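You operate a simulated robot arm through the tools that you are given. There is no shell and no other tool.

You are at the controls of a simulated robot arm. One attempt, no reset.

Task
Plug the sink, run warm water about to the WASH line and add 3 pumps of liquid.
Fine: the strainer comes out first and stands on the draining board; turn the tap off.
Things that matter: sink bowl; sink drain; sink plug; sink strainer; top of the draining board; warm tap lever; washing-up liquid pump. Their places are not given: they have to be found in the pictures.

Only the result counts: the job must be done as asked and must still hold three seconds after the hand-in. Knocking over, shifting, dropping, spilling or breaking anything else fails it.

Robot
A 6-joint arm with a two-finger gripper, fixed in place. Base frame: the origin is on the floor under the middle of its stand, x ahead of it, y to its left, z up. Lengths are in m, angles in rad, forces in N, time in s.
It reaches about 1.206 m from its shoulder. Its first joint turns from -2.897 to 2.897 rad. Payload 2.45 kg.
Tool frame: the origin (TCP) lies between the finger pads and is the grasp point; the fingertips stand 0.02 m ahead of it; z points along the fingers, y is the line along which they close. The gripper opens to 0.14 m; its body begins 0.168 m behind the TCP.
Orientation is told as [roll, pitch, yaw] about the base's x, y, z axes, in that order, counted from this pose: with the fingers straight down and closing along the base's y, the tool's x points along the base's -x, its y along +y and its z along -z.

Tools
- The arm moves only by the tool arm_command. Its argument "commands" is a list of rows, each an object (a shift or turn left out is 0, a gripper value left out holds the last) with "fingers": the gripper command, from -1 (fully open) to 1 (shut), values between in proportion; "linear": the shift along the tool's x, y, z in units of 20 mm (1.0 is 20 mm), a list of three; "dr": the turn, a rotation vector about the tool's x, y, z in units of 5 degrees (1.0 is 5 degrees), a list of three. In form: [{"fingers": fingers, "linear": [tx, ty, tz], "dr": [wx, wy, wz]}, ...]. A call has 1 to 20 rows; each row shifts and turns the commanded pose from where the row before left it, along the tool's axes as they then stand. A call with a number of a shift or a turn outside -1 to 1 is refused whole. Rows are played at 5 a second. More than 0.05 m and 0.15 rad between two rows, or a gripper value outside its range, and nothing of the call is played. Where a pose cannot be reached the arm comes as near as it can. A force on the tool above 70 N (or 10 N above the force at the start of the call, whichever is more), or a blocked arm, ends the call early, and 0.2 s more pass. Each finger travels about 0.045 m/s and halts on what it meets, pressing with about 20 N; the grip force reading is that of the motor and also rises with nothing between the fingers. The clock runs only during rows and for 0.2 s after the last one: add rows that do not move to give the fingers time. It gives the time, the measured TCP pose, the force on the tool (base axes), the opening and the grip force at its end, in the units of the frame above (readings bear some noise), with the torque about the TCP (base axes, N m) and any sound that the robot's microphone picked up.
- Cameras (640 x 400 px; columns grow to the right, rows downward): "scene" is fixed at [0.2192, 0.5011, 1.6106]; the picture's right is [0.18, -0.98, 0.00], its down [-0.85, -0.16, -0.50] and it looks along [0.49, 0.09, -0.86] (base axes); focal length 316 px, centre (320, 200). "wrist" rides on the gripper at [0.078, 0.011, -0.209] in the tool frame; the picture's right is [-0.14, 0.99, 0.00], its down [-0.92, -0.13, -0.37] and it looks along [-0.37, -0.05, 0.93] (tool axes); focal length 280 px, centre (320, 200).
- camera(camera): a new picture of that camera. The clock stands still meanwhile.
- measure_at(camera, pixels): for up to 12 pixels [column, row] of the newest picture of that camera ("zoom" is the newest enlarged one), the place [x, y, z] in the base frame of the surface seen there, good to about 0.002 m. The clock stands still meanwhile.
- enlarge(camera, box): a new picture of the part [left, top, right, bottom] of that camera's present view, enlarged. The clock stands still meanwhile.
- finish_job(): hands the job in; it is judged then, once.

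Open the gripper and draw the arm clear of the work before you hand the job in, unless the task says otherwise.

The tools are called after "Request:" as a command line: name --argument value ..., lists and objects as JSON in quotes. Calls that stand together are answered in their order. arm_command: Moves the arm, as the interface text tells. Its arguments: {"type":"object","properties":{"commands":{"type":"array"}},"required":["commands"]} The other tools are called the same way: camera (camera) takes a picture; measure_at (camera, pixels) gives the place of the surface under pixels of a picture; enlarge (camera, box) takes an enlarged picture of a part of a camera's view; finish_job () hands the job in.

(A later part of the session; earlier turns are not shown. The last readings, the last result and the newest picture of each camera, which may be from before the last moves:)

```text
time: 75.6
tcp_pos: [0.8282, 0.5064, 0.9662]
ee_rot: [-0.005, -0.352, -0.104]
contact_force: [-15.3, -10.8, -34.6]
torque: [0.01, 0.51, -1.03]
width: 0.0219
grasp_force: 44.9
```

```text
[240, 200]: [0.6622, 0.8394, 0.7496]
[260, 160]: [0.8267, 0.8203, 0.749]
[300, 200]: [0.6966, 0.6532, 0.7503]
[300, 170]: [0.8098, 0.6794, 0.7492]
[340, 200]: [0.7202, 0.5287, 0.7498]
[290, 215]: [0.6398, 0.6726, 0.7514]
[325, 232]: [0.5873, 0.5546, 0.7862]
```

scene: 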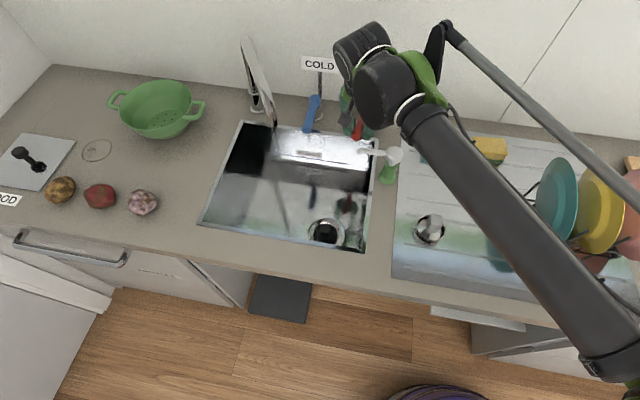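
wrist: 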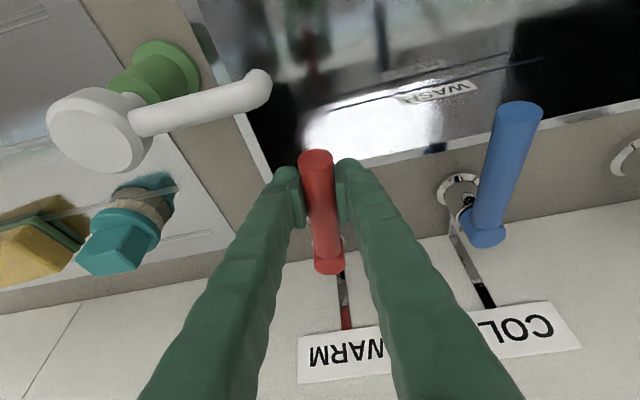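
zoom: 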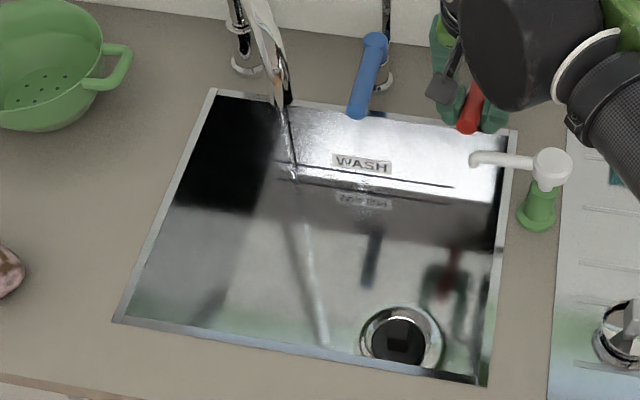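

A thin stream falls from the outlet and the level is still ~0.750. I hold for 2 s and measure how quickly the level rises.

Request:
arm_command --commands '[{"linear": [0, 0, 0]}, {"linear": [0, 0, 0]}, {"linear": [0, 0, 0]}, {"linear": [0, 0, 0]}, {"linear": [0, 0, 0]}, {"linear": [0, 0, 0]}, {"linear": [0, 0, 0]}, {"linear": [0, 0, 0]}, {"linear": [0, 0, 0]}, {"linear": [0, 0, 0]}]'

Request:
enlarge --camera "scene" --box '[190, 80, 390, 260]'

Request:
measure_at --camera "zoom" --pixels '[[200, 250], [250, 240], [340, 260], [400, 230], [240, 150], [460, 290], [280, 310], [360, 200], [450, 220], [320, 340]]'

```text
time: 77.8
tcp_pos: [0.8283, 0.5058, 0.9684]
ee_rot: [-0.002, -0.353, -0.104]
contact_force: [-16.3, -6.4, -36.3]
torque: [0.01, 0.49, -0.8]
width: 0.0222
grasp_force: 44.8
```

```text
2.22 times, centred on (290, 170) of scene
```

zoom: 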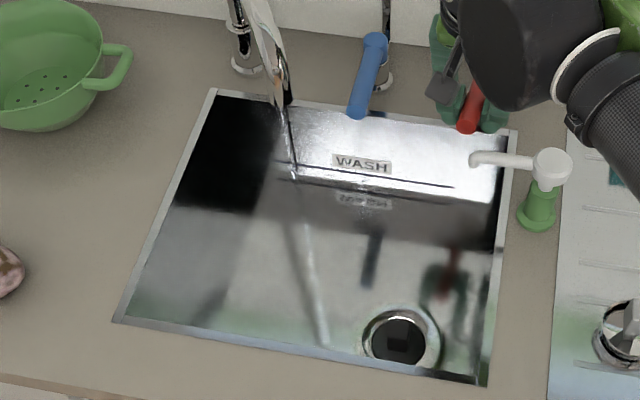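

```text
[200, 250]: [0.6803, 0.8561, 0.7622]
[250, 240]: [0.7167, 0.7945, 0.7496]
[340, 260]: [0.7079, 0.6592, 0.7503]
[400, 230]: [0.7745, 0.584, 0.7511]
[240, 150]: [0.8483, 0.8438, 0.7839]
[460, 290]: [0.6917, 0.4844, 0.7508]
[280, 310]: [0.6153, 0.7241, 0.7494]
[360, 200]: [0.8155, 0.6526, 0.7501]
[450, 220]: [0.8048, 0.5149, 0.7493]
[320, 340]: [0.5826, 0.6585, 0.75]
```

The rise is too slow to see yet and a steady −36 N in z persists, so the commanded pose is a few mm high. I relieve it by shifting slightly down and toward −x.

Request:
arm_command --commands '[{"linear": [0.12, 0, 0.115]}, {"linear": [0, 0, 0]}]'

```text
time: 78.4
tcp_pos: [0.8275, 0.5047, 0.9671]
ee_rot: [-0.003, -0.356, -0.103]
contact_force: [10.0, -3.4, 14.3]
torque: [-0.04, -0.2, -0.3]
width: 0.022
grasp_force: 45.0
```

Force is now small and reversed (10, −3, 14 N). I open the lever about 10° further in small steps, with slight compensation.

Request:
arm_command --commands '[{"linear": [-0.01, 0.1725, 0], "dr": [0.1735, 0, 0.469]}, {"linear": [0.0, 0.1725, 0.01], "dr": [0.1735, 0, 0.469]}, {"linear": [0.02, 0.1725, 0.02], "dr": [0.1735, 0, 0.469]}, {"linear": [0.02, 0.1725, 0.02], "dr": [0.1735, 0, 0.469]}, {"linear": [0, 0, 0]}]'

Request:
enlarge --camera "scene" --box '[190, 80, 390, 260]'

```text
time: 79.6
tcp_pos: [0.8287, 0.5203, 0.9648]
ee_rot: [-0.001, -0.354, -0.279]
contact_force: [31.0, 0.8, 20.9]
torque: [0.04, -0.07, 0.84]
width: 0.0207
grasp_force: 45.1
```

```text
2.22 times, centred on (290, 170) of scene
```

zoom: 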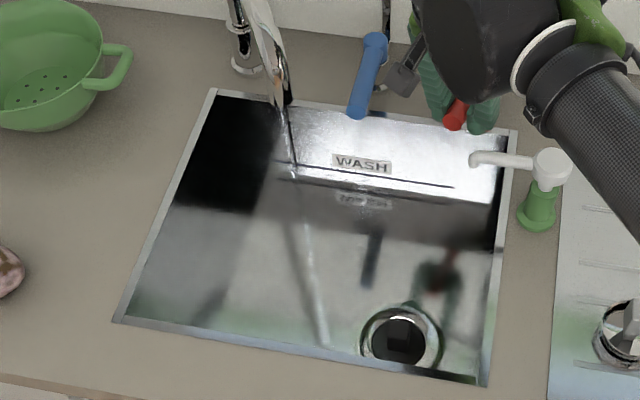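

Lever is at about 16°; the stream runs. I relieve the x force and hold 2 s, then measure the level.

Request:
arm_command --commands '[{"linear": [-0.088, 0, -0.03]}, {"linear": [0, 0, 0]}, {"linear": [0, 0, 0]}, {"linear": [0, 0, 0]}, {"linear": [0, 0, 0]}, {"linear": [0, 0, 0]}, {"linear": [0, 0, 0]}, {"linear": [0, 0, 0]}, {"linear": [0, 0, 0]}, {"linear": [0, 0, 0]}]'

Request:
enlarge --camera "scene" --box '[190, 80, 390, 260]'

Request:
measure_at --camera "zoom" --pixels '[[200, 250], [250, 240], [340, 260], [400, 230], [240, 190], [460, 290], [280, 310], [360, 200], [450, 220], [320, 340], [395, 345], [380, 330]]'

```text
time: 81.8
tcp_pos: [0.8294, 0.5198, 0.9643]
ee_rot: [-0.004, -0.353, -0.278]
contact_force: [1.7, -1.3, -26.0]
torque: [0.1, 0.29, -0.06]
width: 0.0206
grasp_force: 44.4
```

```text
2.22 times, centred on (290, 170) of scene
```

zoom: 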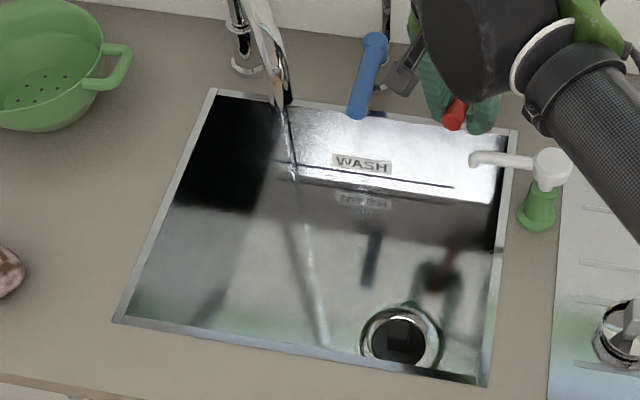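

```text
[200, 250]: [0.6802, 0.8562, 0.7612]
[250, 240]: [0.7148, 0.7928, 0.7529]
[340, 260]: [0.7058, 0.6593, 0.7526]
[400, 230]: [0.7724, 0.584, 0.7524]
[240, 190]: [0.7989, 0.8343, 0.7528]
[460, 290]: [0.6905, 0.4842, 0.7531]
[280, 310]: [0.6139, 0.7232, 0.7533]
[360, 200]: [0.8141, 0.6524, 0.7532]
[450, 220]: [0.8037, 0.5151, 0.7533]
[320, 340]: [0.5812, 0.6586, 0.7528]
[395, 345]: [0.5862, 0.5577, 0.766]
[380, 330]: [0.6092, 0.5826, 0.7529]
```

The level is now about 0.753. I relieve the z force a little and hold 2 s more to get the rate.

Request:
arm_command --commands '[{"linear": [0.022, 0, 0.06]}, {"linear": [0, 0, 0]}, {"linear": [0, 0, 0]}, {"linear": [0, 0, 0]}, {"linear": [0, 0, 0]}, {"linear": [0, 0, 0]}, {"linear": [0, 0, 0]}, {"linear": [0, 0, 0]}, {"linear": [0, 0, 0]}, {"linear": [0, 0, 0]}]'

Request:
enlarge --camera "scene" --box '[190, 80, 390, 260]'

Request:
measure_at --camera "zoom" --pixels '[[250, 240], [340, 260], [400, 230], [240, 190], [460, 290], [280, 310], [360, 200], [450, 220], [320, 340], [380, 330], [300, 260], [200, 290]]'

```text
time: 84.0
tcp_pos: [0.8293, 0.5199, 0.9651]
ee_rot: [-0.003, -0.353, -0.277]
contact_force: [2.4, 3.4, -0.3]
torque: [0.04, 0.08, 0.33]
width: 0.0206
grasp_force: 44.3
```

```text
2.22 times, centred on (290, 170) of scene
```

zoom: 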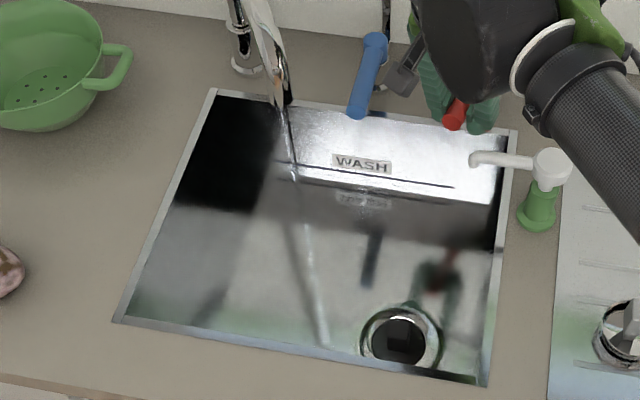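

```text
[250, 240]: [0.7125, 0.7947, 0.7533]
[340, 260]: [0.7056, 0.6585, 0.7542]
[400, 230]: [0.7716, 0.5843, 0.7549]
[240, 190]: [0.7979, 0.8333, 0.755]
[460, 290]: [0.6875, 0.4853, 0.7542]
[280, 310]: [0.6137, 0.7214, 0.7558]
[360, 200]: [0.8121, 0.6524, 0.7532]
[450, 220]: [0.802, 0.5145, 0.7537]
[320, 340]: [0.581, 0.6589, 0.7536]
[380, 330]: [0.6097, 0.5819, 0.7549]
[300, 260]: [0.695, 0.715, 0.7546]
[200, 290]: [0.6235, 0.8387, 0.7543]
```

The rise is about 0.64 mm/s and forces are near zero, so about 26 s remain. I hold the lever here for about 8 s and then measure again.

Request:
arm_command --commands '[{"linear": [0, 0, 0]}, {"linear": [0, 0, 0]}, {"linear": [0, 0, 0]}, {"linear": [0, 0, 0]}, {"linear": [0, 0, 0]}, {"linear": [0, 0, 0]}, {"linear": [0, 0, 0]}, {"linear": [0, 0, 0]}, {"linear": [0, 0, 0]}, {"linear": [0, 0, 0]}, {"linear": [0, 0, 0]}, {"linear": [0, 0, 0]}, {"linear": [0, 0, 0]}, {"linear": [0, 0, 0]}, {"linear": [0, 0, 0]}, {"linear": [0, 0, 0]}, {"linear": [0, 0, 0]}, {"linear": [0, 0, 0]}, {"linear": [0, 0, 0]}, {"linear": [0, 0, 0]}]'

Request:
arm_command --commands '[{"linear": [0, 0, 0]}, {"linear": [0, 0, 0]}, {"linear": [0, 0, 0]}, {"linear": [0, 0, 0]}, {"linear": [0, 0, 0]}, {"linear": [0, 0, 0]}, {"linear": [0, 0, 0]}, {"linear": [0, 0, 0]}, {"linear": [0, 0, 0]}, {"linear": [0, 0, 0]}, {"linear": [0, 0, 0]}, {"linear": [0, 0, 0]}, {"linear": [0, 0, 0]}, {"linear": [0, 0, 0]}, {"linear": [0, 0, 0]}, {"linear": [0, 0, 0]}, {"linear": [0, 0, 0]}, {"linear": [0, 0, 0]}, {"linear": [0, 0, 0]}, {"linear": [0, 0, 0]}]'

Request:
enlarge --camera "scene" --box '[190, 80, 390, 260]'

Request:
measure_at --camera "zoom" --pixels '[[250, 240], [340, 260], [400, 230], [240, 190], [460, 290], [280, 310], [360, 200], [450, 220], [320, 340], [380, 330], [300, 260], [200, 290]]'

```text
time: 88.2
tcp_pos: [0.8279, 0.5195, 0.9656]
ee_rot: [-0.004, -0.355, -0.277]
contact_force: [1.5, 2.6, -2.6]
torque: [0.06, 0.01, 0.25]
width: 0.0206
grasp_force: 45.2
```

```text
time: 92.4
tcp_pos: [0.8284, 0.5196, 0.9656]
ee_rot: [-0.002, -0.355, -0.278]
contact_force: [-0.5, 2.3, -5.2]
torque: [0.02, 0.05, 0.2]
width: 0.0205
grasp_force: 44.8
```

```text
2.22 times, centred on (290, 170) of scene
```

zoom: 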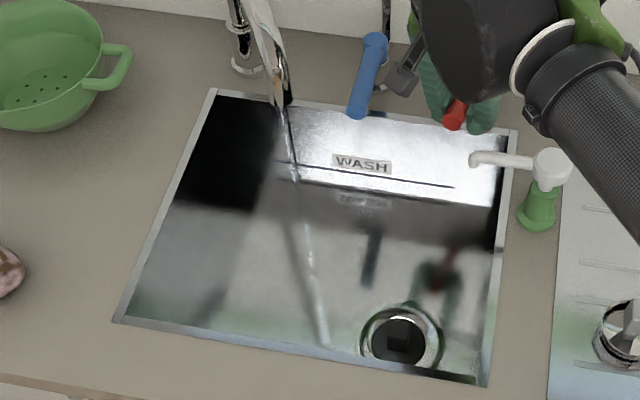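

```text
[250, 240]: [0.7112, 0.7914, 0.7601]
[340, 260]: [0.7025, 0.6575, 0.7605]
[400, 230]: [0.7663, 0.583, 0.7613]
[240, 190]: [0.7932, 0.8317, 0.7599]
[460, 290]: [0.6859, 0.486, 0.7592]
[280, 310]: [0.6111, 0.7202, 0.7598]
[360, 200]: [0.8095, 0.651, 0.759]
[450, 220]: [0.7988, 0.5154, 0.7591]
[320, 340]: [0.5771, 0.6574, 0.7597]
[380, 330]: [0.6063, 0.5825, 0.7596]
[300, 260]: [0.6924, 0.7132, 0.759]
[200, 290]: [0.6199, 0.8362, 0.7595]
```

Level 0.7597, rising 0.64 mm/s; about 17 s remain to z 0.771. I hold about 12.6 s more, then measure.

Request:
arm_command --commands '[{"linear": [0, 0, 0]}, {"linear": [0, 0, 0]}, {"linear": [0, 0, 0]}, {"linear": [0, 0, 0]}, {"linear": [0, 0, 0]}, {"linear": [0, 0, 0]}, {"linear": [0, 0, 0]}, {"linear": [0, 0, 0]}, {"linear": [0, 0, 0]}, {"linear": [0, 0, 0]}, {"linear": [0, 0, 0]}, {"linear": [0, 0, 0]}, {"linear": [0, 0, 0]}, {"linear": [0, 0, 0]}, {"linear": [0, 0, 0]}, {"linear": [0, 0, 0]}, {"linear": [0, 0, 0]}, {"linear": [0, 0, 0]}, {"linear": [0, 0, 0]}, {"linear": [0, 0, 0]}]'

Request:
arm_command --commands '[{"linear": [0, 0, 0]}, {"linear": [0, 0, 0]}, {"linear": [0, 0, 0]}, {"linear": [0, 0, 0]}, {"linear": [0, 0, 0]}, {"linear": [0, 0, 0]}, {"linear": [0, 0, 0]}, {"linear": [0, 0, 0]}, {"linear": [0, 0, 0]}, {"linear": [0, 0, 0]}, {"linear": [0, 0, 0]}, {"linear": [0, 0, 0]}, {"linear": [0, 0, 0]}, {"linear": [0, 0, 0]}, {"linear": [0, 0, 0]}, {"linear": [0, 0, 0]}, {"linear": [0, 0, 0]}, {"linear": [0, 0, 0]}, {"linear": [0, 0, 0]}, {"linear": [0, 0, 0]}]'

Request:
arm_command --commands '[{"linear": [0, 0, 0]}, {"linear": [0, 0, 0]}, {"linear": [0, 0, 0]}, {"linear": [0, 0, 0]}, {"linear": [0, 0, 0]}, {"linear": [0, 0, 0]}, {"linear": [0, 0, 0]}, {"linear": [0, 0, 0]}, {"linear": [0, 0, 0]}, {"linear": [0, 0, 0]}, {"linear": [0, 0, 0]}, {"linear": [0, 0, 0]}, {"linear": [0, 0, 0]}, {"linear": [0, 0, 0]}, {"linear": [0, 0, 0]}, {"linear": [0, 0, 0]}, {"linear": [0, 0, 0]}, {"linear": [0, 0, 0]}, {"linear": [0, 0, 0]}, {"linear": [0, 0, 0]}]'

Request:
enlarge --camera "scene" --box '[190, 80, 390, 260]'

Request:
measure_at --camera "zoom" --pixels '[[250, 240], [340, 260], [400, 230], [240, 190], [460, 290], [280, 310], [360, 200], [450, 220], [320, 340], [380, 330], [300, 260], [200, 290]]'

```text
time: 96.6
tcp_pos: [0.8287, 0.5189, 0.9648]
ee_rot: [-0.003, -0.356, -0.279]
contact_force: [0.0, 3.0, -5.4]
torque: [0.03, 0.07, 0.22]
width: 0.0207
grasp_force: 45.3
```

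```text
time: 100.8
tcp_pos: [0.8299, 0.5203, 0.9651]
ee_rot: [-0.004, -0.354, -0.278]
contact_force: [-0.5, 1.7, -6.3]
torque: [0.01, 0.02, 0.23]
width: 0.0206
grasp_force: 45.3
```

```text
time: 105.0
tcp_pos: [0.8298, 0.5201, 0.9645]
ee_rot: [-0.001, -0.354, -0.278]
contact_force: [-0.6, 2.4, -5.4]
torque: [0.01, 0.11, 0.23]
width: 0.0207
grasp_force: 45.2
```

```text
2.22 times, centred on (290, 170) of scene
```

zoom: 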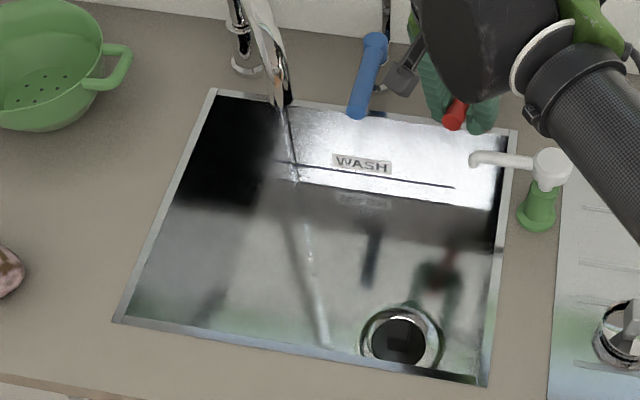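

```text
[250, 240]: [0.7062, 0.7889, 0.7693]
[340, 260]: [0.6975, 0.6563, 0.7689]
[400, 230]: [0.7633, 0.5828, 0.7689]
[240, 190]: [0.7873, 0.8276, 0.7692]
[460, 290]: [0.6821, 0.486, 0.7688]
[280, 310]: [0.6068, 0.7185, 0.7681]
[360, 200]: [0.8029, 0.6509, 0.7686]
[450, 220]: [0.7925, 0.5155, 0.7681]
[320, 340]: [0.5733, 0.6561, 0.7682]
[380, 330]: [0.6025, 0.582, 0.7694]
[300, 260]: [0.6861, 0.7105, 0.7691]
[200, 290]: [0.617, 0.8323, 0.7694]
```

Level 0.7688, about 2.2 mm (≈3 s) below the line. I zoom closely at the WASH line against the water edge to cross-check.

Request:
enlarge --camera "scene" --box '[265, 130, 365, 190]'

Request:
measure_at --camera "zoom" --pixels '[[150, 150], [250, 165], [400, 195], [500, 220], [250, 180], [400, 210], [250, 200], [400, 230], [250, 220], [400, 250], [250, 240], [400, 270]]'

```text
6.40 times, centred on (315, 160) of scene
```

zoom: 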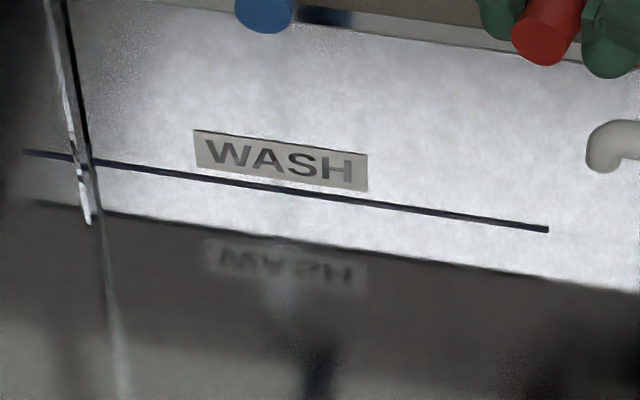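

```text
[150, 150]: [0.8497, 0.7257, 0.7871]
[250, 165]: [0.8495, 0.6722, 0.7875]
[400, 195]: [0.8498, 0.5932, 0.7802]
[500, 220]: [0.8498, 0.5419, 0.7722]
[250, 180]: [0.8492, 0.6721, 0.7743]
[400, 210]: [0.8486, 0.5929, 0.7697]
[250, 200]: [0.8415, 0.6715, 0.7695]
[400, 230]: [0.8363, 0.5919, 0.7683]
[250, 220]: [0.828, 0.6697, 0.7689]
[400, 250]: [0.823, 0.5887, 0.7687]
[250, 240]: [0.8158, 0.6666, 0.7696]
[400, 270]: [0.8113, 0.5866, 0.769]
```

The water is about 2 mm below the line. I hold 1.4 s more, then swing the lever back 16.5° in the same call to shut it.

Request:
arm_command --commands '[{"linear": [0, 0, 0]}, {"linear": [0, 0, 0]}, {"linear": [0, 0, 0]}, {"linear": [0, 0, 0]}, {"linear": [0, 0, 0]}, {"linear": [0, 0, 0]}, {"linear": [0, 0, 0]}, {"linear": [0, -0.1725, -0.025], "dr": [-0.1735, 0, -0.469]}, {"linear": [0, -0.1725, -0.025], "dr": [-0.1735, 0, -0.469]}, {"linear": [0, -0.1725, -0.025], "dr": [-0.1735, 0, -0.469]}, {"linear": [-0.015, -0.1725, -0.025], "dr": [-0.1735, 0, -0.469]}, {"linear": [-0.02, -0.1725, -0.025], "dr": [-0.1735, 0, -0.469]}, {"linear": [-0.02, -0.1725, -0.025], "dr": [-0.1735, 0, -0.469]}, {"linear": [-0.01, -0.1035, -0.01], "dr": [-0.104, 0, -0.281]}]'

Request:
camera --camera "wrist"

Request:
enlarge --camera "scene" --box '[190, 80, 390, 260]'

Request:
measure_at --camera "zoom" --pixels '[[250, 240], [340, 260], [400, 230], [240, 190], [460, 290], [280, 310], [360, 200], [450, 220], [320, 340], [380, 330], [300, 260], [200, 290]]'

```text
time: 108.0
tcp_pos: [0.8276, 0.4977, 0.9676]
ee_rot: [-0.004, -0.352, 0.01]
contact_force: [-30.0, -15.2, -50.2]
torque: [0.05, 0.47, -1.37]
width: 0.0224
grasp_force: 45.2
```

```text
taken
```

wrist: 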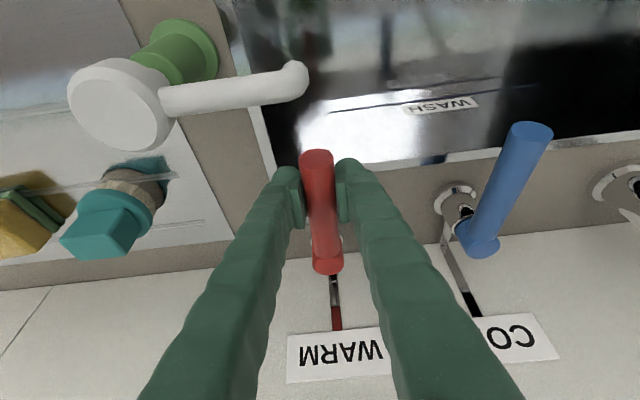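

```text
2.22 times, centred on (290, 170) of scene
```

zoom: 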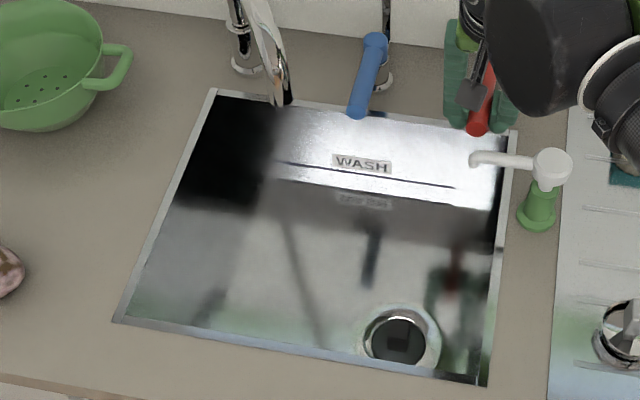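

```text
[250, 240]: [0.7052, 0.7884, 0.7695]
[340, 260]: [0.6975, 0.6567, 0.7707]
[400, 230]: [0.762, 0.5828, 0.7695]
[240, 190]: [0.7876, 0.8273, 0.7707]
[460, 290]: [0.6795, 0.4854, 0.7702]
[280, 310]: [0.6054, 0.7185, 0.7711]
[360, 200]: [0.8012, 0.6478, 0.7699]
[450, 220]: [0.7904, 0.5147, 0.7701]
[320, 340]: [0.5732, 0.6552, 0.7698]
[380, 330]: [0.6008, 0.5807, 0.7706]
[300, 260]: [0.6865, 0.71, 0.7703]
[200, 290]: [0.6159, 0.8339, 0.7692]
```

The stream has stopped and the level is about 0.770, right at the line. I relieve the residual force with the same correction that worked before, nudging slightly toward −y.

Request:
arm_command --commands '[{"linear": [0.12, -0.05, 0.115]}, {"linear": [0, 0, 0]}, {"linear": [0, 0, 0]}]'

Request:
enlarge --camera "scene" --box '[190, 80, 390, 260]'

Request:
measure_at --camera "wrist" --pixels '[[314, 165], [317, 180], [320, 200], [323, 225], [326, 245], [328, 262]]'

```text
time: 108.8
tcp_pos: [0.8281, 0.4941, 0.9673]
ee_rot: [-0.002, -0.355, 0.007]
contact_force: [9.8, 1.1, 15.1]
torque: [0.02, -0.25, -0.21]
width: 0.0219
grasp_force: 44.4
```

```text
2.22 times, centred on (290, 170) of scene
```

zoom: 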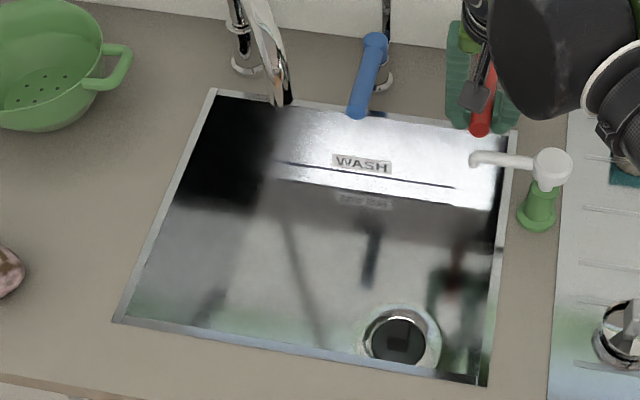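

```text
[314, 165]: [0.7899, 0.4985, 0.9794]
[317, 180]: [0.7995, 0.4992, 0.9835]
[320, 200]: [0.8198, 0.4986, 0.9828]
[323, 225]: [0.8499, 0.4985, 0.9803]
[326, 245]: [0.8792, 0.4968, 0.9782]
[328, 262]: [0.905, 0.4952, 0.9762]
```

Forces are small. I take a fresh wrist picture to verify the lever is back at its original line.

Request:
camera --camera "wrist"

Request:
measure_at --camera "wrist" --pixels '[[314, 165], [317, 180], [320, 200], [323, 225], [326, 245], [328, 262]]'

```text
taken
```

wrist: 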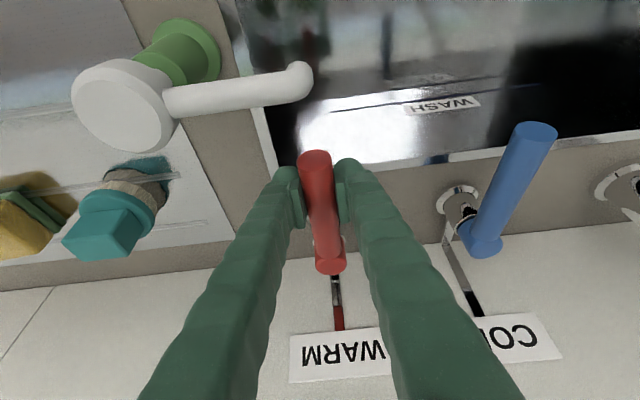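

```text
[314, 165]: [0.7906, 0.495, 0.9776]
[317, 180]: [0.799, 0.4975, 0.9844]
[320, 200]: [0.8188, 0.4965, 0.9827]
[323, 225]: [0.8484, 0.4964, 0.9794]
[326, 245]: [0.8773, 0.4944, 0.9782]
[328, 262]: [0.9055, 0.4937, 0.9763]
```

The lever looks essentially back; I press it gently 1° more toward −y to make sure it rests at its closed stop.

Request:
arm_command --commands '[{"linear": [-0.03, -0.08, -0.03], "dr": [-0.07, 0, -0.19]}, {"linear": [0, 0, 0]}]'

Request:
camera --camera "wrist"

Request:
enlarge --camera "scene" --box '[220, 60, 400, 200]'

```text
time: 109.4
tcp_pos: [0.8279, 0.4951, 0.9655]
ee_rot: [-0.002, -0.354, 0.027]
contact_force: [15.7, 4.5, 5.5]
torque: [-0.07, 0.08, -1.21]
width: 0.0217
grasp_force: 45.1
```

```text
taken
```

wrist: 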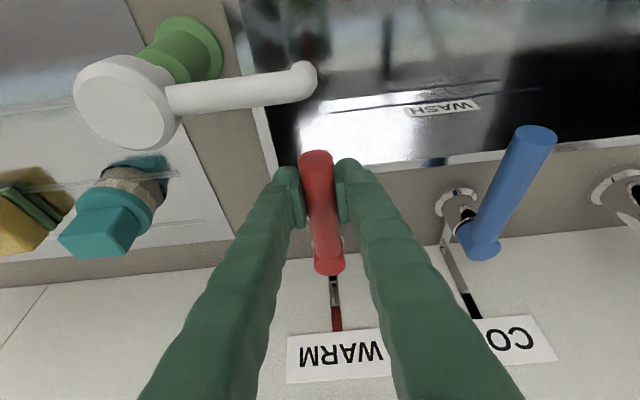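

```text
2.86 times, centred on (310, 130) of scene
```

zoom: 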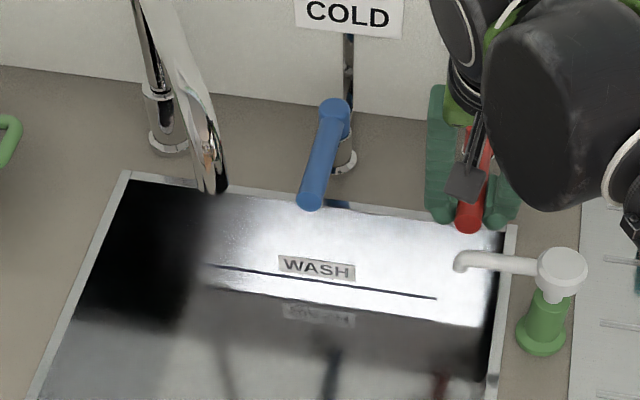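

No stream, and the torque shows the lever is at its stop. I open the fingers to release it.

Request:
arm_command --commands '[{"fingers": 0.6}, {"fingers": 0.3}, {"fingers": 0}, {"fingers": 0}, {"fingers": 0}, {"fingers": 0}]'

Request:
camera --camera "wrist"

Request:
enlarge --camera "scene" --box '[190, 60, 390, 260]'

```text
time: 110.8
tcp_pos: [0.826, 0.4946, 0.9674]
ee_rot: [-0.001, -0.353, 0.026]
contact_force: [-0.4, -0.3, 0.9]
torque: [-0.02, 0.0, 0.02]
width: 0.07
grasp_force: 0.2
```

```text
taken
```

wrist: 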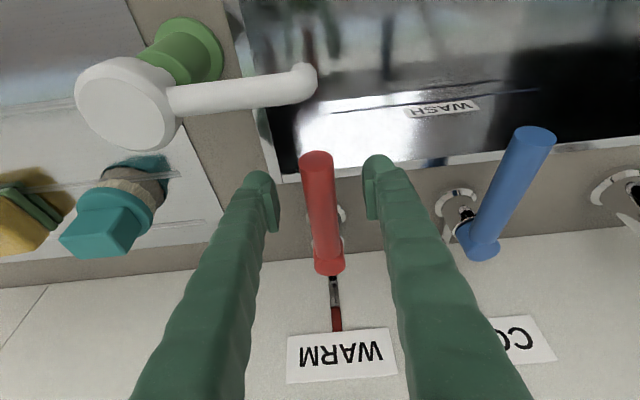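

```text
2.00 times, centred on (290, 160) of scene
```

zoom: 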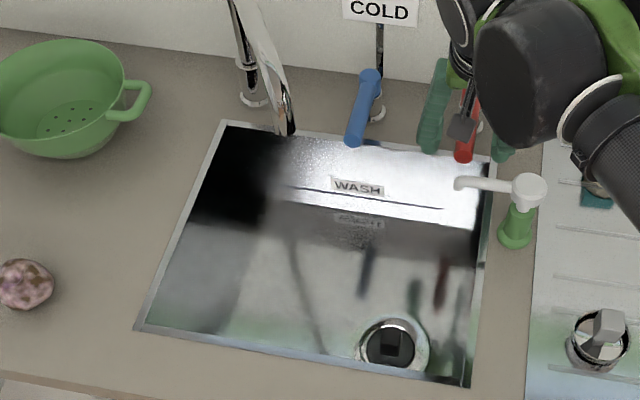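

The lever stays in place with no stream. I lift the fingers straight up off the lever, then move toward the pump head at about [0.718,0.416] and straighten the tool.

Request:
arm_command --commands '[{"linear": [-0.26, 0, -0.7035]}, {"linear": [-0.26, 0, -0.7035]}, {"linear": [-0.26, 0, -0.7035]}, {"linear": [-0.26, 0, -0.7035]}, {"linear": [-0.26, 0, -0.7035]}, {"linear": [-0.26, 0, -0.7035]}, {"linear": [-0.26, 0, -0.7035]}, {"linear": [-0.26, 0, -0.7035]}, {"linear": [-0.26, 0, -0.7035]}, {"linear": [-0.26, 0, -0.7035]}, {"linear": [-0.26, 0, -0.7035]}, {"linear": [0, 0, 0]}]'

Request:
arm_command --commands '[{"fingers": 1, "linear": [0.845, -0.658, -0.313]}, {"linear": [0.845, -0.658, -0.313]}, {"linear": [0.845, -0.658, -0.313]}, {"linear": [0.845, -0.658, -0.313]}, {"linear": [0.845, -0.658, -0.313]}, {"linear": [0.845, -0.658, -0.313]}, {"dr": [0, 1, 0.075]}, {"dr": [0, 1, 0.075]}, {"dr": [0, 1, 0.075]}, {"dr": [0, 1, 0.075]}, {"linear": [0, 0, 0]}]'

Request:
camera --camera "wrist"

Request:
camera --camera "scene"

```text
time: 113.4
tcp_pos: [0.8249, 0.4954, 1.1299]
ee_rot: [-0.002, -0.356, 0.029]
contact_force: [0.0, 0.7, 0.5]
torque: [0.01, 0.01, -0.03]
width: 0.07
grasp_force: 0.0
```

```text
time: 115.8
tcp_pos: [0.718, 0.4135, 1.1324]
ee_rot: [0.002, -0.003, 0.0]
contact_force: [-0.3, -0.5, 0.5]
torque: [0.01, -0.02, 0.02]
width: 0.0001
grasp_force: 20.4
```

```text
taken
```

wrist: 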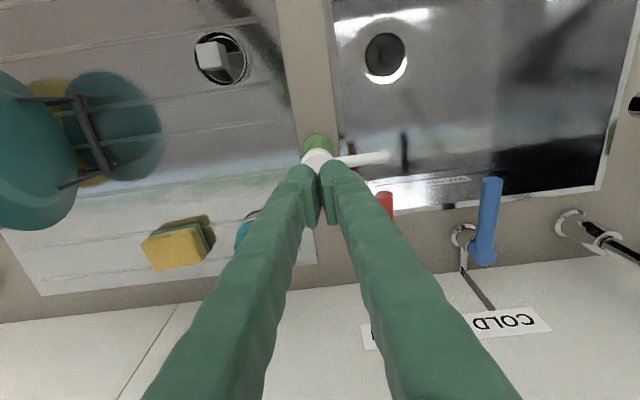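

```text
taken
```

scene: 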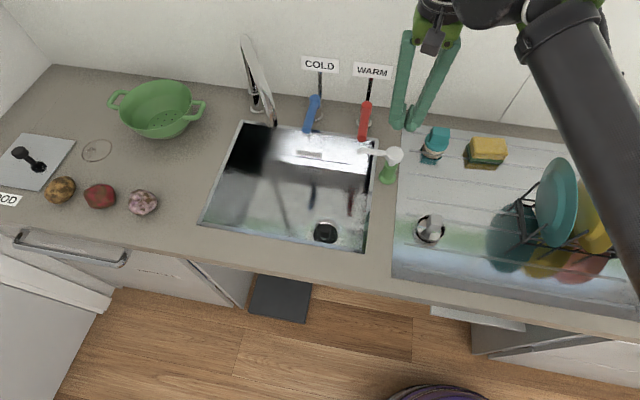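

The tool is vertical above the pump and no water runs. I zoom on the pump to measure its head and neck, and re-check the lever and water level.

Request:
enlarge --camera "scene" --box '[345, 130, 425, 200]'

Request:
measure_at --camera "zoom" --pixels '[[325, 130], [365, 130], [400, 140], [365, 105], [365, 150], [355, 175], [330, 200], [330, 225], [300, 250], [350, 280], [220, 120], [120, 125]]'

Request:
enlarge --camera "scene" --box '[190, 80, 390, 260]'

Request:
measure_at --camera "zoom" --pixels '[[250, 240], [340, 260], [400, 230], [240, 190], [460, 290], [280, 310], [360, 200], [450, 220], [320, 340], [300, 260]]'

```text
5.71 times, centred on (385, 165) of scene
```

zoom: 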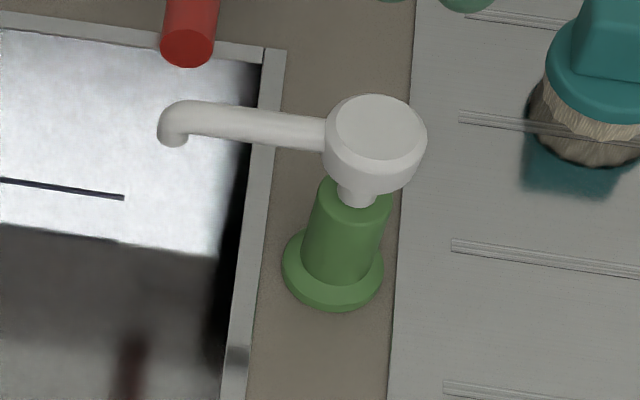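

```text
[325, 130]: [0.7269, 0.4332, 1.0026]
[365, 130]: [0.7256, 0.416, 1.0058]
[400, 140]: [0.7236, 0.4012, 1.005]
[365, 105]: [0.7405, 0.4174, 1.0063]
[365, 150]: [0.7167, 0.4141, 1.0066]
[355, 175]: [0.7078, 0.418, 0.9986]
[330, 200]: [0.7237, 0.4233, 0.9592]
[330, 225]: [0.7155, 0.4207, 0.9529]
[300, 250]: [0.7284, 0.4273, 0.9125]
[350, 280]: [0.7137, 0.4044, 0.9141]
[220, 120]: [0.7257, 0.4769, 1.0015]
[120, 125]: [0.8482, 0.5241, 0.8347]
```

```text
2.22 times, centred on (290, 170) of scene
```

zoom: 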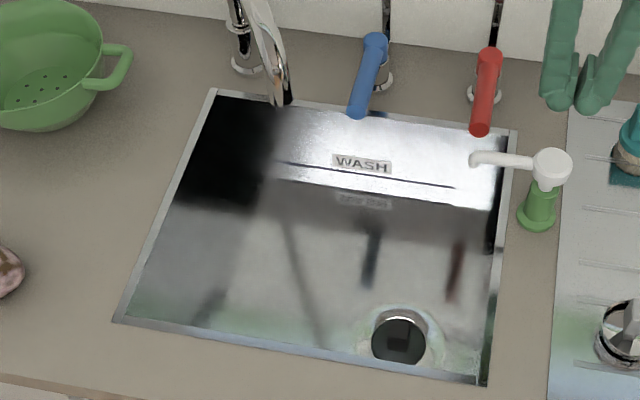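

```text
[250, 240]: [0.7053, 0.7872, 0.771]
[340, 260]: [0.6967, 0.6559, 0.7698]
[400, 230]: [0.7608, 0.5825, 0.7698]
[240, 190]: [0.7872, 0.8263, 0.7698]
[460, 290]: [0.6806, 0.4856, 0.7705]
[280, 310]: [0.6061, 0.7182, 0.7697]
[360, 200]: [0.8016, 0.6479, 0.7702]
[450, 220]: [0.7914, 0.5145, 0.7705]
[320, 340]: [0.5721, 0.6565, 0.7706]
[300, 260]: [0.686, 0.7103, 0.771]
```

Water holds at 0.770 and the lever is in its closed position. Pump head centre is about [0.725,0.4155], top z≈1.0065, with some 2 cm of neck below. I line up and lower closed fingertips to just above the head.

Request:
arm_command --commands '[{"linear": [-0.32, 0.1, 1]}, {"linear": [0, 0, 1]}, {"linear": [0, 0, 1]}, {"linear": [0, 0, 1]}, {"linear": [0, 0, 0.8]}, {"linear": [0, 0, 0]}]'

Request:
enlarge --camera "scene" --box '[345, 110, 425, 200]'

Request:
enlarge --camera "wrist" --box '[240, 100, 400, 260]'

```text
time: 117.2
tcp_pos: [0.7284, 0.4148, 1.0347]
ee_rot: [0.002, -0.005, -0.001]
contact_force: [-0.4, -1.3, -0.3]
torque: [0.01, 0.04, 0.01]
width: 0.0001
grasp_force: 19.9
```

```text
4.44 times, centred on (385, 155) of scene
```

zoom: 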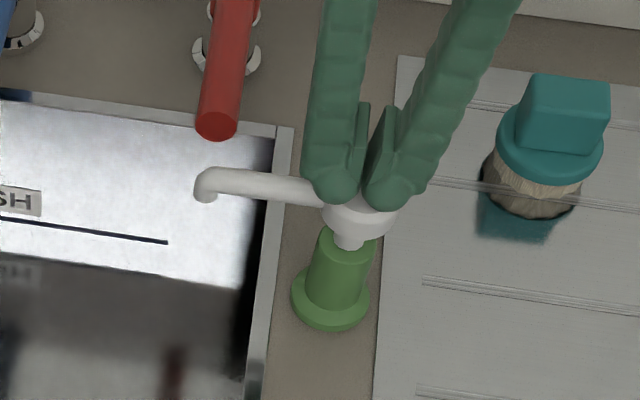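

```text
2.50 times, centred on (320, 180) of wrist
```

zoom: 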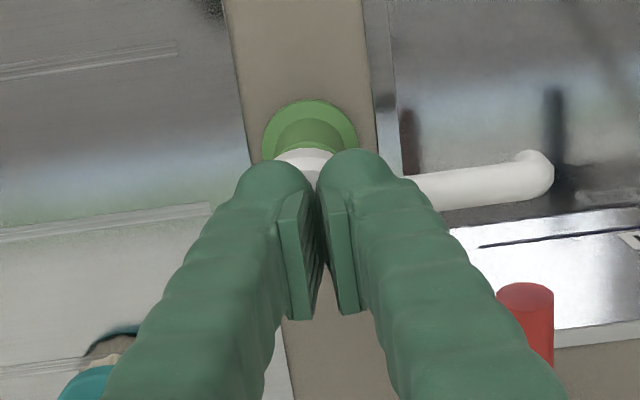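

The fingertips are centred over the head. I shift 3 mm toward −x and start pressing slowly, reading the force.

Request:
arm_command --commands '[{"linear": [0.15, 0, 0.2]}, {"linear": [0, 0, 0.2]}, {"linear": [0, 0, 0.2]}, {"linear": [0, 0, 0]}]'

```text
time: 118.2
tcp_pos: [0.7244, 0.4138, 1.0239]
ee_rot: [0.001, -0.005, 0.001]
contact_force: [1.5, -0.3, 2.7]
torque: [-0.01, 0.01, 0.01]
width: 0.0058
grasp_force: 29.4
```

Contact: 2.7 N. I press on downward in 2.5 mm steps.

Request:
arm_command --commands '[{"linear": [0, 0, 0.25]}, {"linear": [0, 0, 0.25]}, {"linear": [0, 0, 0]}]'

Request:
enlarge --camera "scene" --box '[345, 110, 425, 200]'

```text
time: 119.0
tcp_pos: [0.7239, 0.4143, 1.0141]
ee_rot: [0.001, -0.004, 0.0]
contact_force: [-3.2, -1.5, 9.7]
torque: [-0.03, 0.08, 0.02]
width: 0.006
grasp_force: 29.7
```

```text
4.44 times, centred on (385, 155) of scene
```

zoom: 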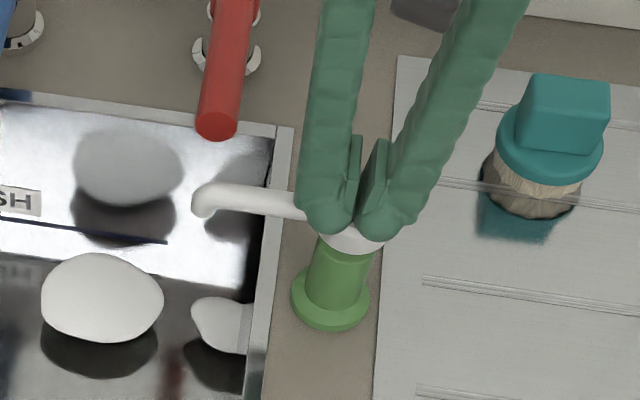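

White foam blobs have appeared in the bowl at zoom (100,295): the first pump was delivered. I release fully, lifting 24 mm.

Request:
arm_command --commands '[{"linear": [0, 0, -0.4]}, {"linear": [0, 0, -0.4]}, {"linear": [0, 0, -0.4]}, {"linear": [0, 0, 0]}, {"linear": [0, 0, 0]}]'

Request:
camera --camera "scene"

Request:
enlarge --camera "scene" --box '[190, 80, 430, 260]'

Request:
enlarge --camera "scene" --box '[345, 110, 425, 200]'

```text
time: 120.2
tcp_pos: [0.7223, 0.4148, 1.0378]
ee_rot: [0.0, -0.005, -0.001]
contact_force: [-0.2, 0.2, -0.1]
torque: [0.02, 0.0, 0.02]
width: 0.0
grasp_force: 29.2
```

```text
taken
```

scene: 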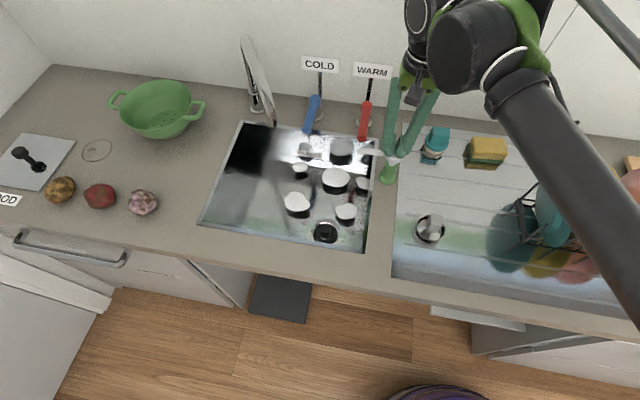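

```text
2.22 times, centred on (310, 170) of scene
```

zoom: 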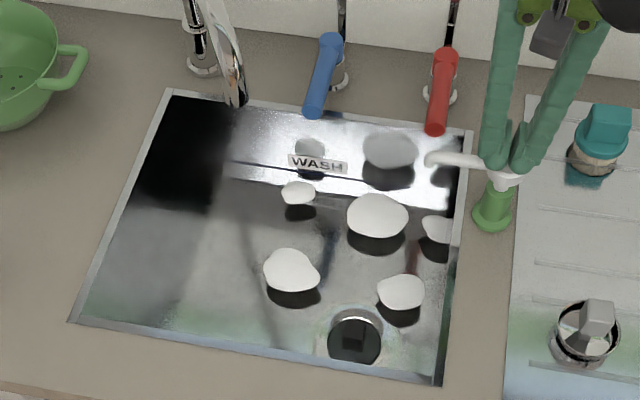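

```text
4.44 times, centred on (385, 155) of scene
```

zoom: 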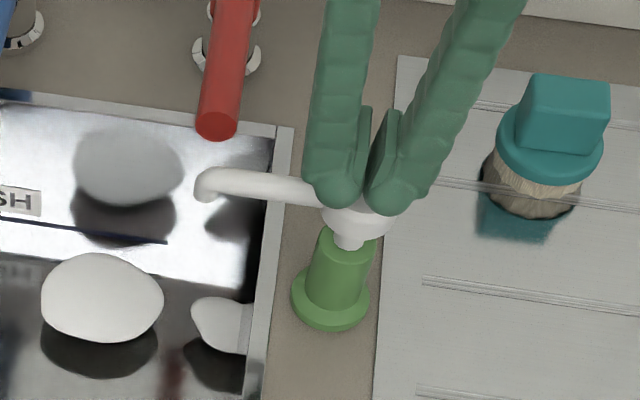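

Five foam patches float after the first pump and the head is back up. I make the second press with the same stroke.

Request:
arm_command --commands '[{"linear": [0, 0, 0.4]}, {"linear": [0, 0, 0.4]}, {"linear": [0, 0, 0.4]}, {"linear": [0, 0, 0]}]'

Request:
enlarge --camera "scene" --box '[190, 80, 430, 260]'

```text
time: 121.2
tcp_pos: [0.7226, 0.414, 1.0143]
ee_rot: [0.001, -0.006, 0.003]
contact_force: [-3.7, 1.9, 9.7]
torque: [0.01, 0.08, 0.02]
width: 0.0062
grasp_force: 29.4
```

```text
2.22 times, centred on (310, 170) of scene
```

zoom: 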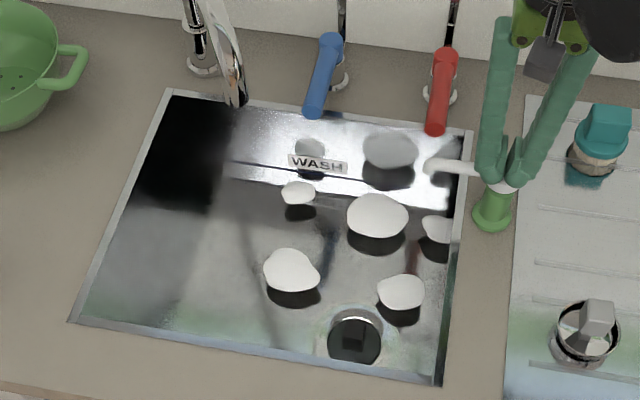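

The foam looks unchanged at this depth. Still within the same press, I push a little deeper to be sure the stroke is complete.

Request:
arm_command --commands '[{"linear": [0, 0, 0.1]}, {"linear": [0, 0, 0]}]'

Request:
enlarge --camera "scene" --box '[190, 80, 430, 260]'

Request:
enlarge --camera "scene" --box '[345, 110, 425, 200]'

```text
time: 121.8
tcp_pos: [0.7231, 0.4133, 1.012]
ee_rot: [0.002, -0.005, 0.001]
contact_force: [-4.0, -1.1, 14.9]
torque: [-0.03, 0.08, -0.01]
width: 0.0061
grasp_force: 29.4
```

```text
2.22 times, centred on (310, 170) of scene
```

zoom: 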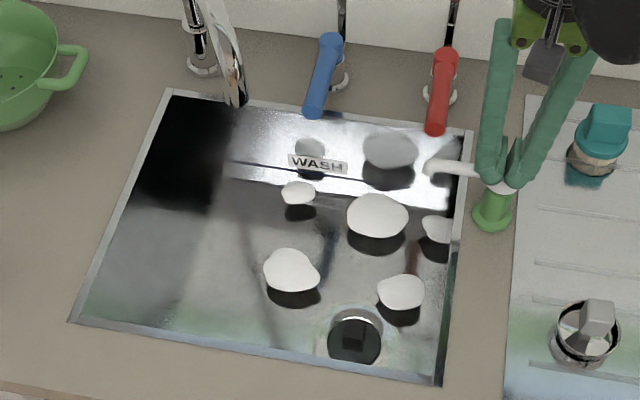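

```text
4.44 times, centred on (385, 155) of scene
```

zoom: 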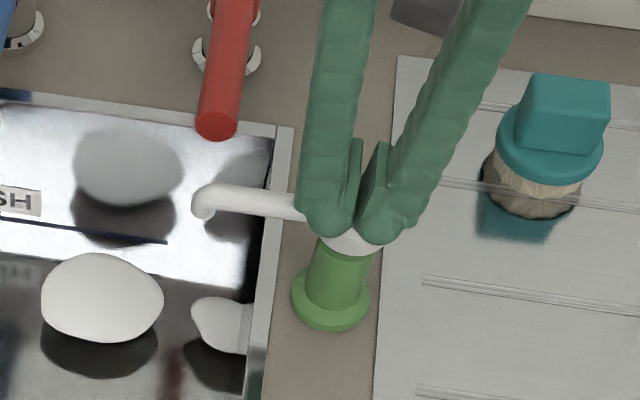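

The force rises steeply to 15 N, so this is the bottom of the stroke. I release fully and compare the foam.

Request:
arm_command --commands '[{"linear": [0, 0, -0.4]}, {"linear": [0, 0, -0.4]}, {"linear": [0, 0, -0.5]}, {"linear": [0, 0, 0]}, {"linear": [0, 0, 0]}]'

Request:
enlarge --camera "scene" --box '[190, 80, 430, 260]'

Request:
measure_at --camera "zoom" --pixels '[[347, 217], [378, 217], [408, 217], [378, 196], [378, 236], [292, 270], [298, 192], [402, 292], [200, 250], [250, 230], [340, 280]]'

Request:
enlarge --camera "scene" --box '[345, 110, 425, 200]'

```text
time: 123.0
tcp_pos: [0.7234, 0.4127, 1.0378]
ee_rot: [0.003, -0.005, -0.001]
contact_force: [0.2, 0.2, 0.4]
torque: [-0.02, 0.0, -0.01]
width: 0.0
grasp_force: 29.6
```

```text
2.22 times, centred on (310, 170) of scene
```

zoom: 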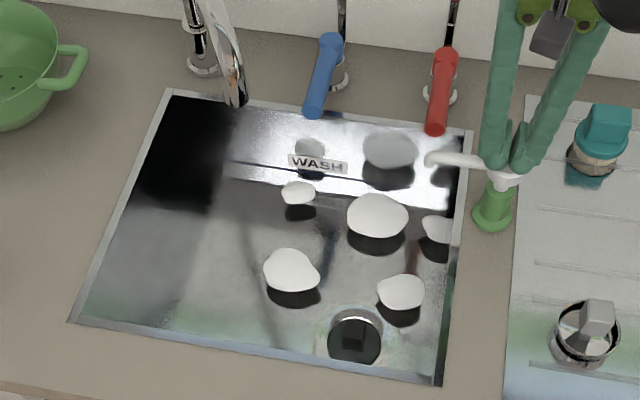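

```text
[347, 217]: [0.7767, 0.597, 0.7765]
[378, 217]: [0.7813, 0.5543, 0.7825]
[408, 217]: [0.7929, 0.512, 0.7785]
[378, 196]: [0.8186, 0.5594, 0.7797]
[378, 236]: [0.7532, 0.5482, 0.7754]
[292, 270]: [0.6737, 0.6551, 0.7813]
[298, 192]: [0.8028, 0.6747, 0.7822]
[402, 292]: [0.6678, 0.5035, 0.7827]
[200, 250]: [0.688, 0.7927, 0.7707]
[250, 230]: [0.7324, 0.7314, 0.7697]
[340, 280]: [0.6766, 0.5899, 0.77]
```

```text
4.44 times, centred on (385, 155) of scene
```

zoom: 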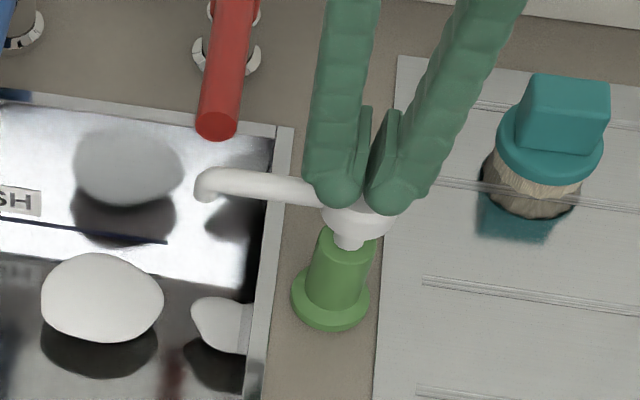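

The head has sprung back fully; foam looks the same (likely a one-time sign). I make the third press to the same depth.

Request:
arm_command --commands '[{"linear": [0, 0, 0.4]}, {"linear": [0, 0, 0.4]}, {"linear": [0, 0, 0.4]}, {"linear": [0, 0, 0.1]}, {"linear": [0, 0, 0]}]'

Request:
enlarge --camera "scene" --box '[190, 80, 430, 260]'

```text
time: 124.2
tcp_pos: [0.724, 0.4145, 1.0127]
ee_rot: [-0.001, -0.006, 0.003]
contact_force: [-7.2, -0.7, 15.2]
torque: [-0.01, 0.11, -0.01]
width: 0.0062
grasp_force: 29.2
```

```text
2.22 times, centred on (310, 170) of scene
```

zoom: 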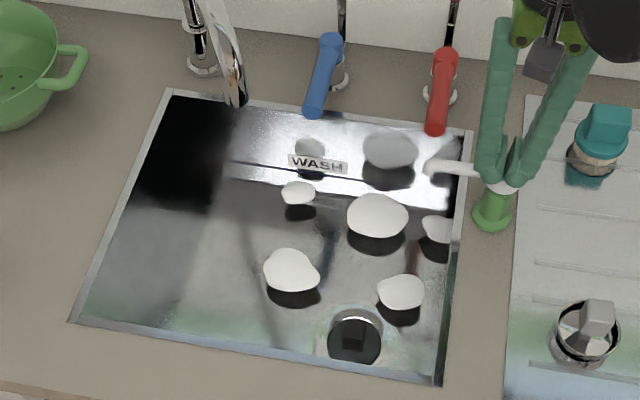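

Third press done (15 N at the bottom). I release, rise well above the pump and open the gripper.

Request:
arm_command --commands '[{"linear": [0, 0, -0.4]}, {"linear": [0, 0, -0.4]}, {"linear": [0, 0, -0.6]}, {"linear": [0, 0, -1]}, {"linear": [0, 0, -1]}, {"linear": [0, 0, -1]}, {"linear": [0, 0, -1]}, {"linear": [0, 0, -1]}, {"linear": [0, 0, -1]}, {"linear": [0, 0, -1]}, {"linear": [0, 0, -1]}, {"linear": [0, 0, -1]}, {"linear": [0, 0, 0]}]'

Request:
camera --camera "scene"

Request:
camera --camera "wrist"

```text
time: 127.0
tcp_pos: [0.721, 0.4134, 1.2197]
ee_rot: [0.002, -0.004, 0.002]
contact_force: [-0.6, 0.1, -1.0]
torque: [-0.01, -0.01, 0.02]
width: 0.0
grasp_force: 29.7
```

```text
taken
```

scene: 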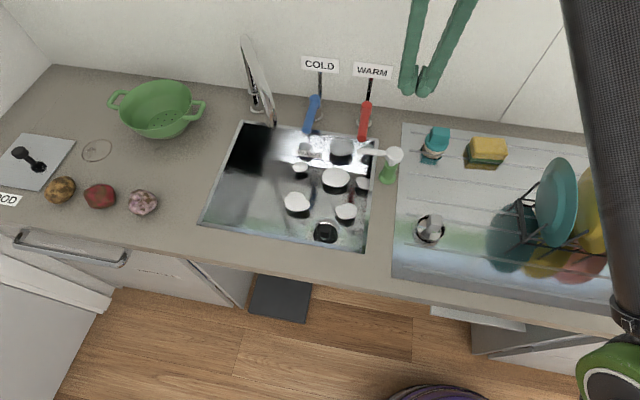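

```text
taken
```

wrist: 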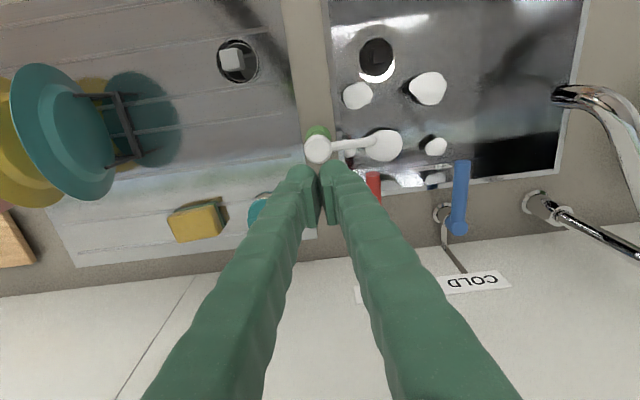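

All looks in order; the strainer stands at (430,228) and the plug at (325,233). I draw the arm back toward the base, opening the gripper.

Request:
arm_command --commands '[{"linear": [1, 0, -0.2]}, {"linear": [1, 0, -0.2]}, {"linear": [1, 0, -0.2]}, {"fingers": 0, "linear": [1, 0, -0.2]}, {"fingers": -1, "linear": [1, 0, -0.2]}, {"linear": [1, 0, -0.2]}, {"linear": [1, 0, -0.2]}, {"linear": [1, 0, -0.2]}, {"linear": [1, 0, -0.2]}, {"linear": [1, 0, -0.2]}, {"linear": [0.5, 0, 0]}, {"linear": [0, 0, 0]}, {"linear": [0, 0, 0]}]'

Request:
camera --camera "scene"

Request:
camera --camera "wrist"

```text
time: 129.8
tcp_pos: [0.5124, 0.4142, 1.2583]
ee_rot: [0.0, -0.005, 0.0]
contact_force: [0.0, 0.1, 0.1]
torque: [-0.03, 0.0, -0.01]
width: 0.14
grasp_force: 0.1
```

```text
taken
```

scene: 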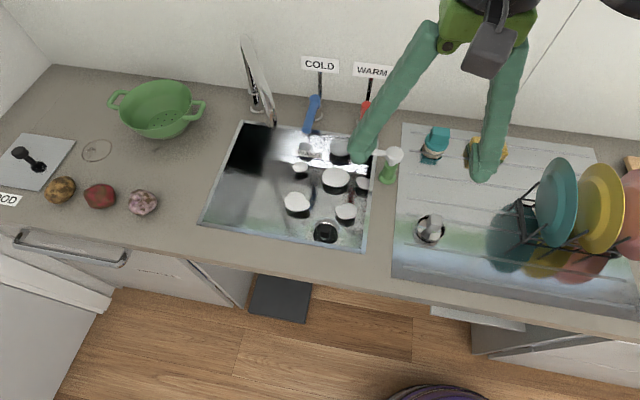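

```text
taken
```

wrist: 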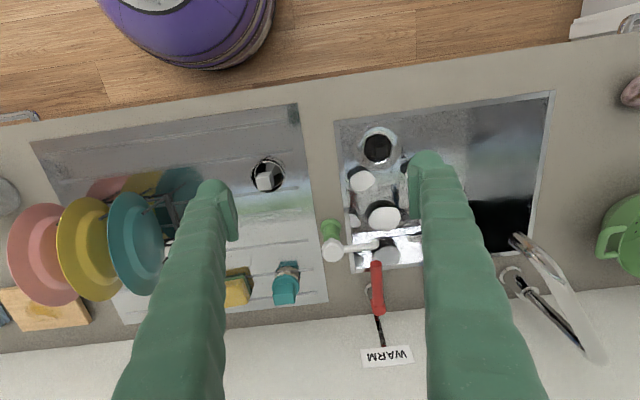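

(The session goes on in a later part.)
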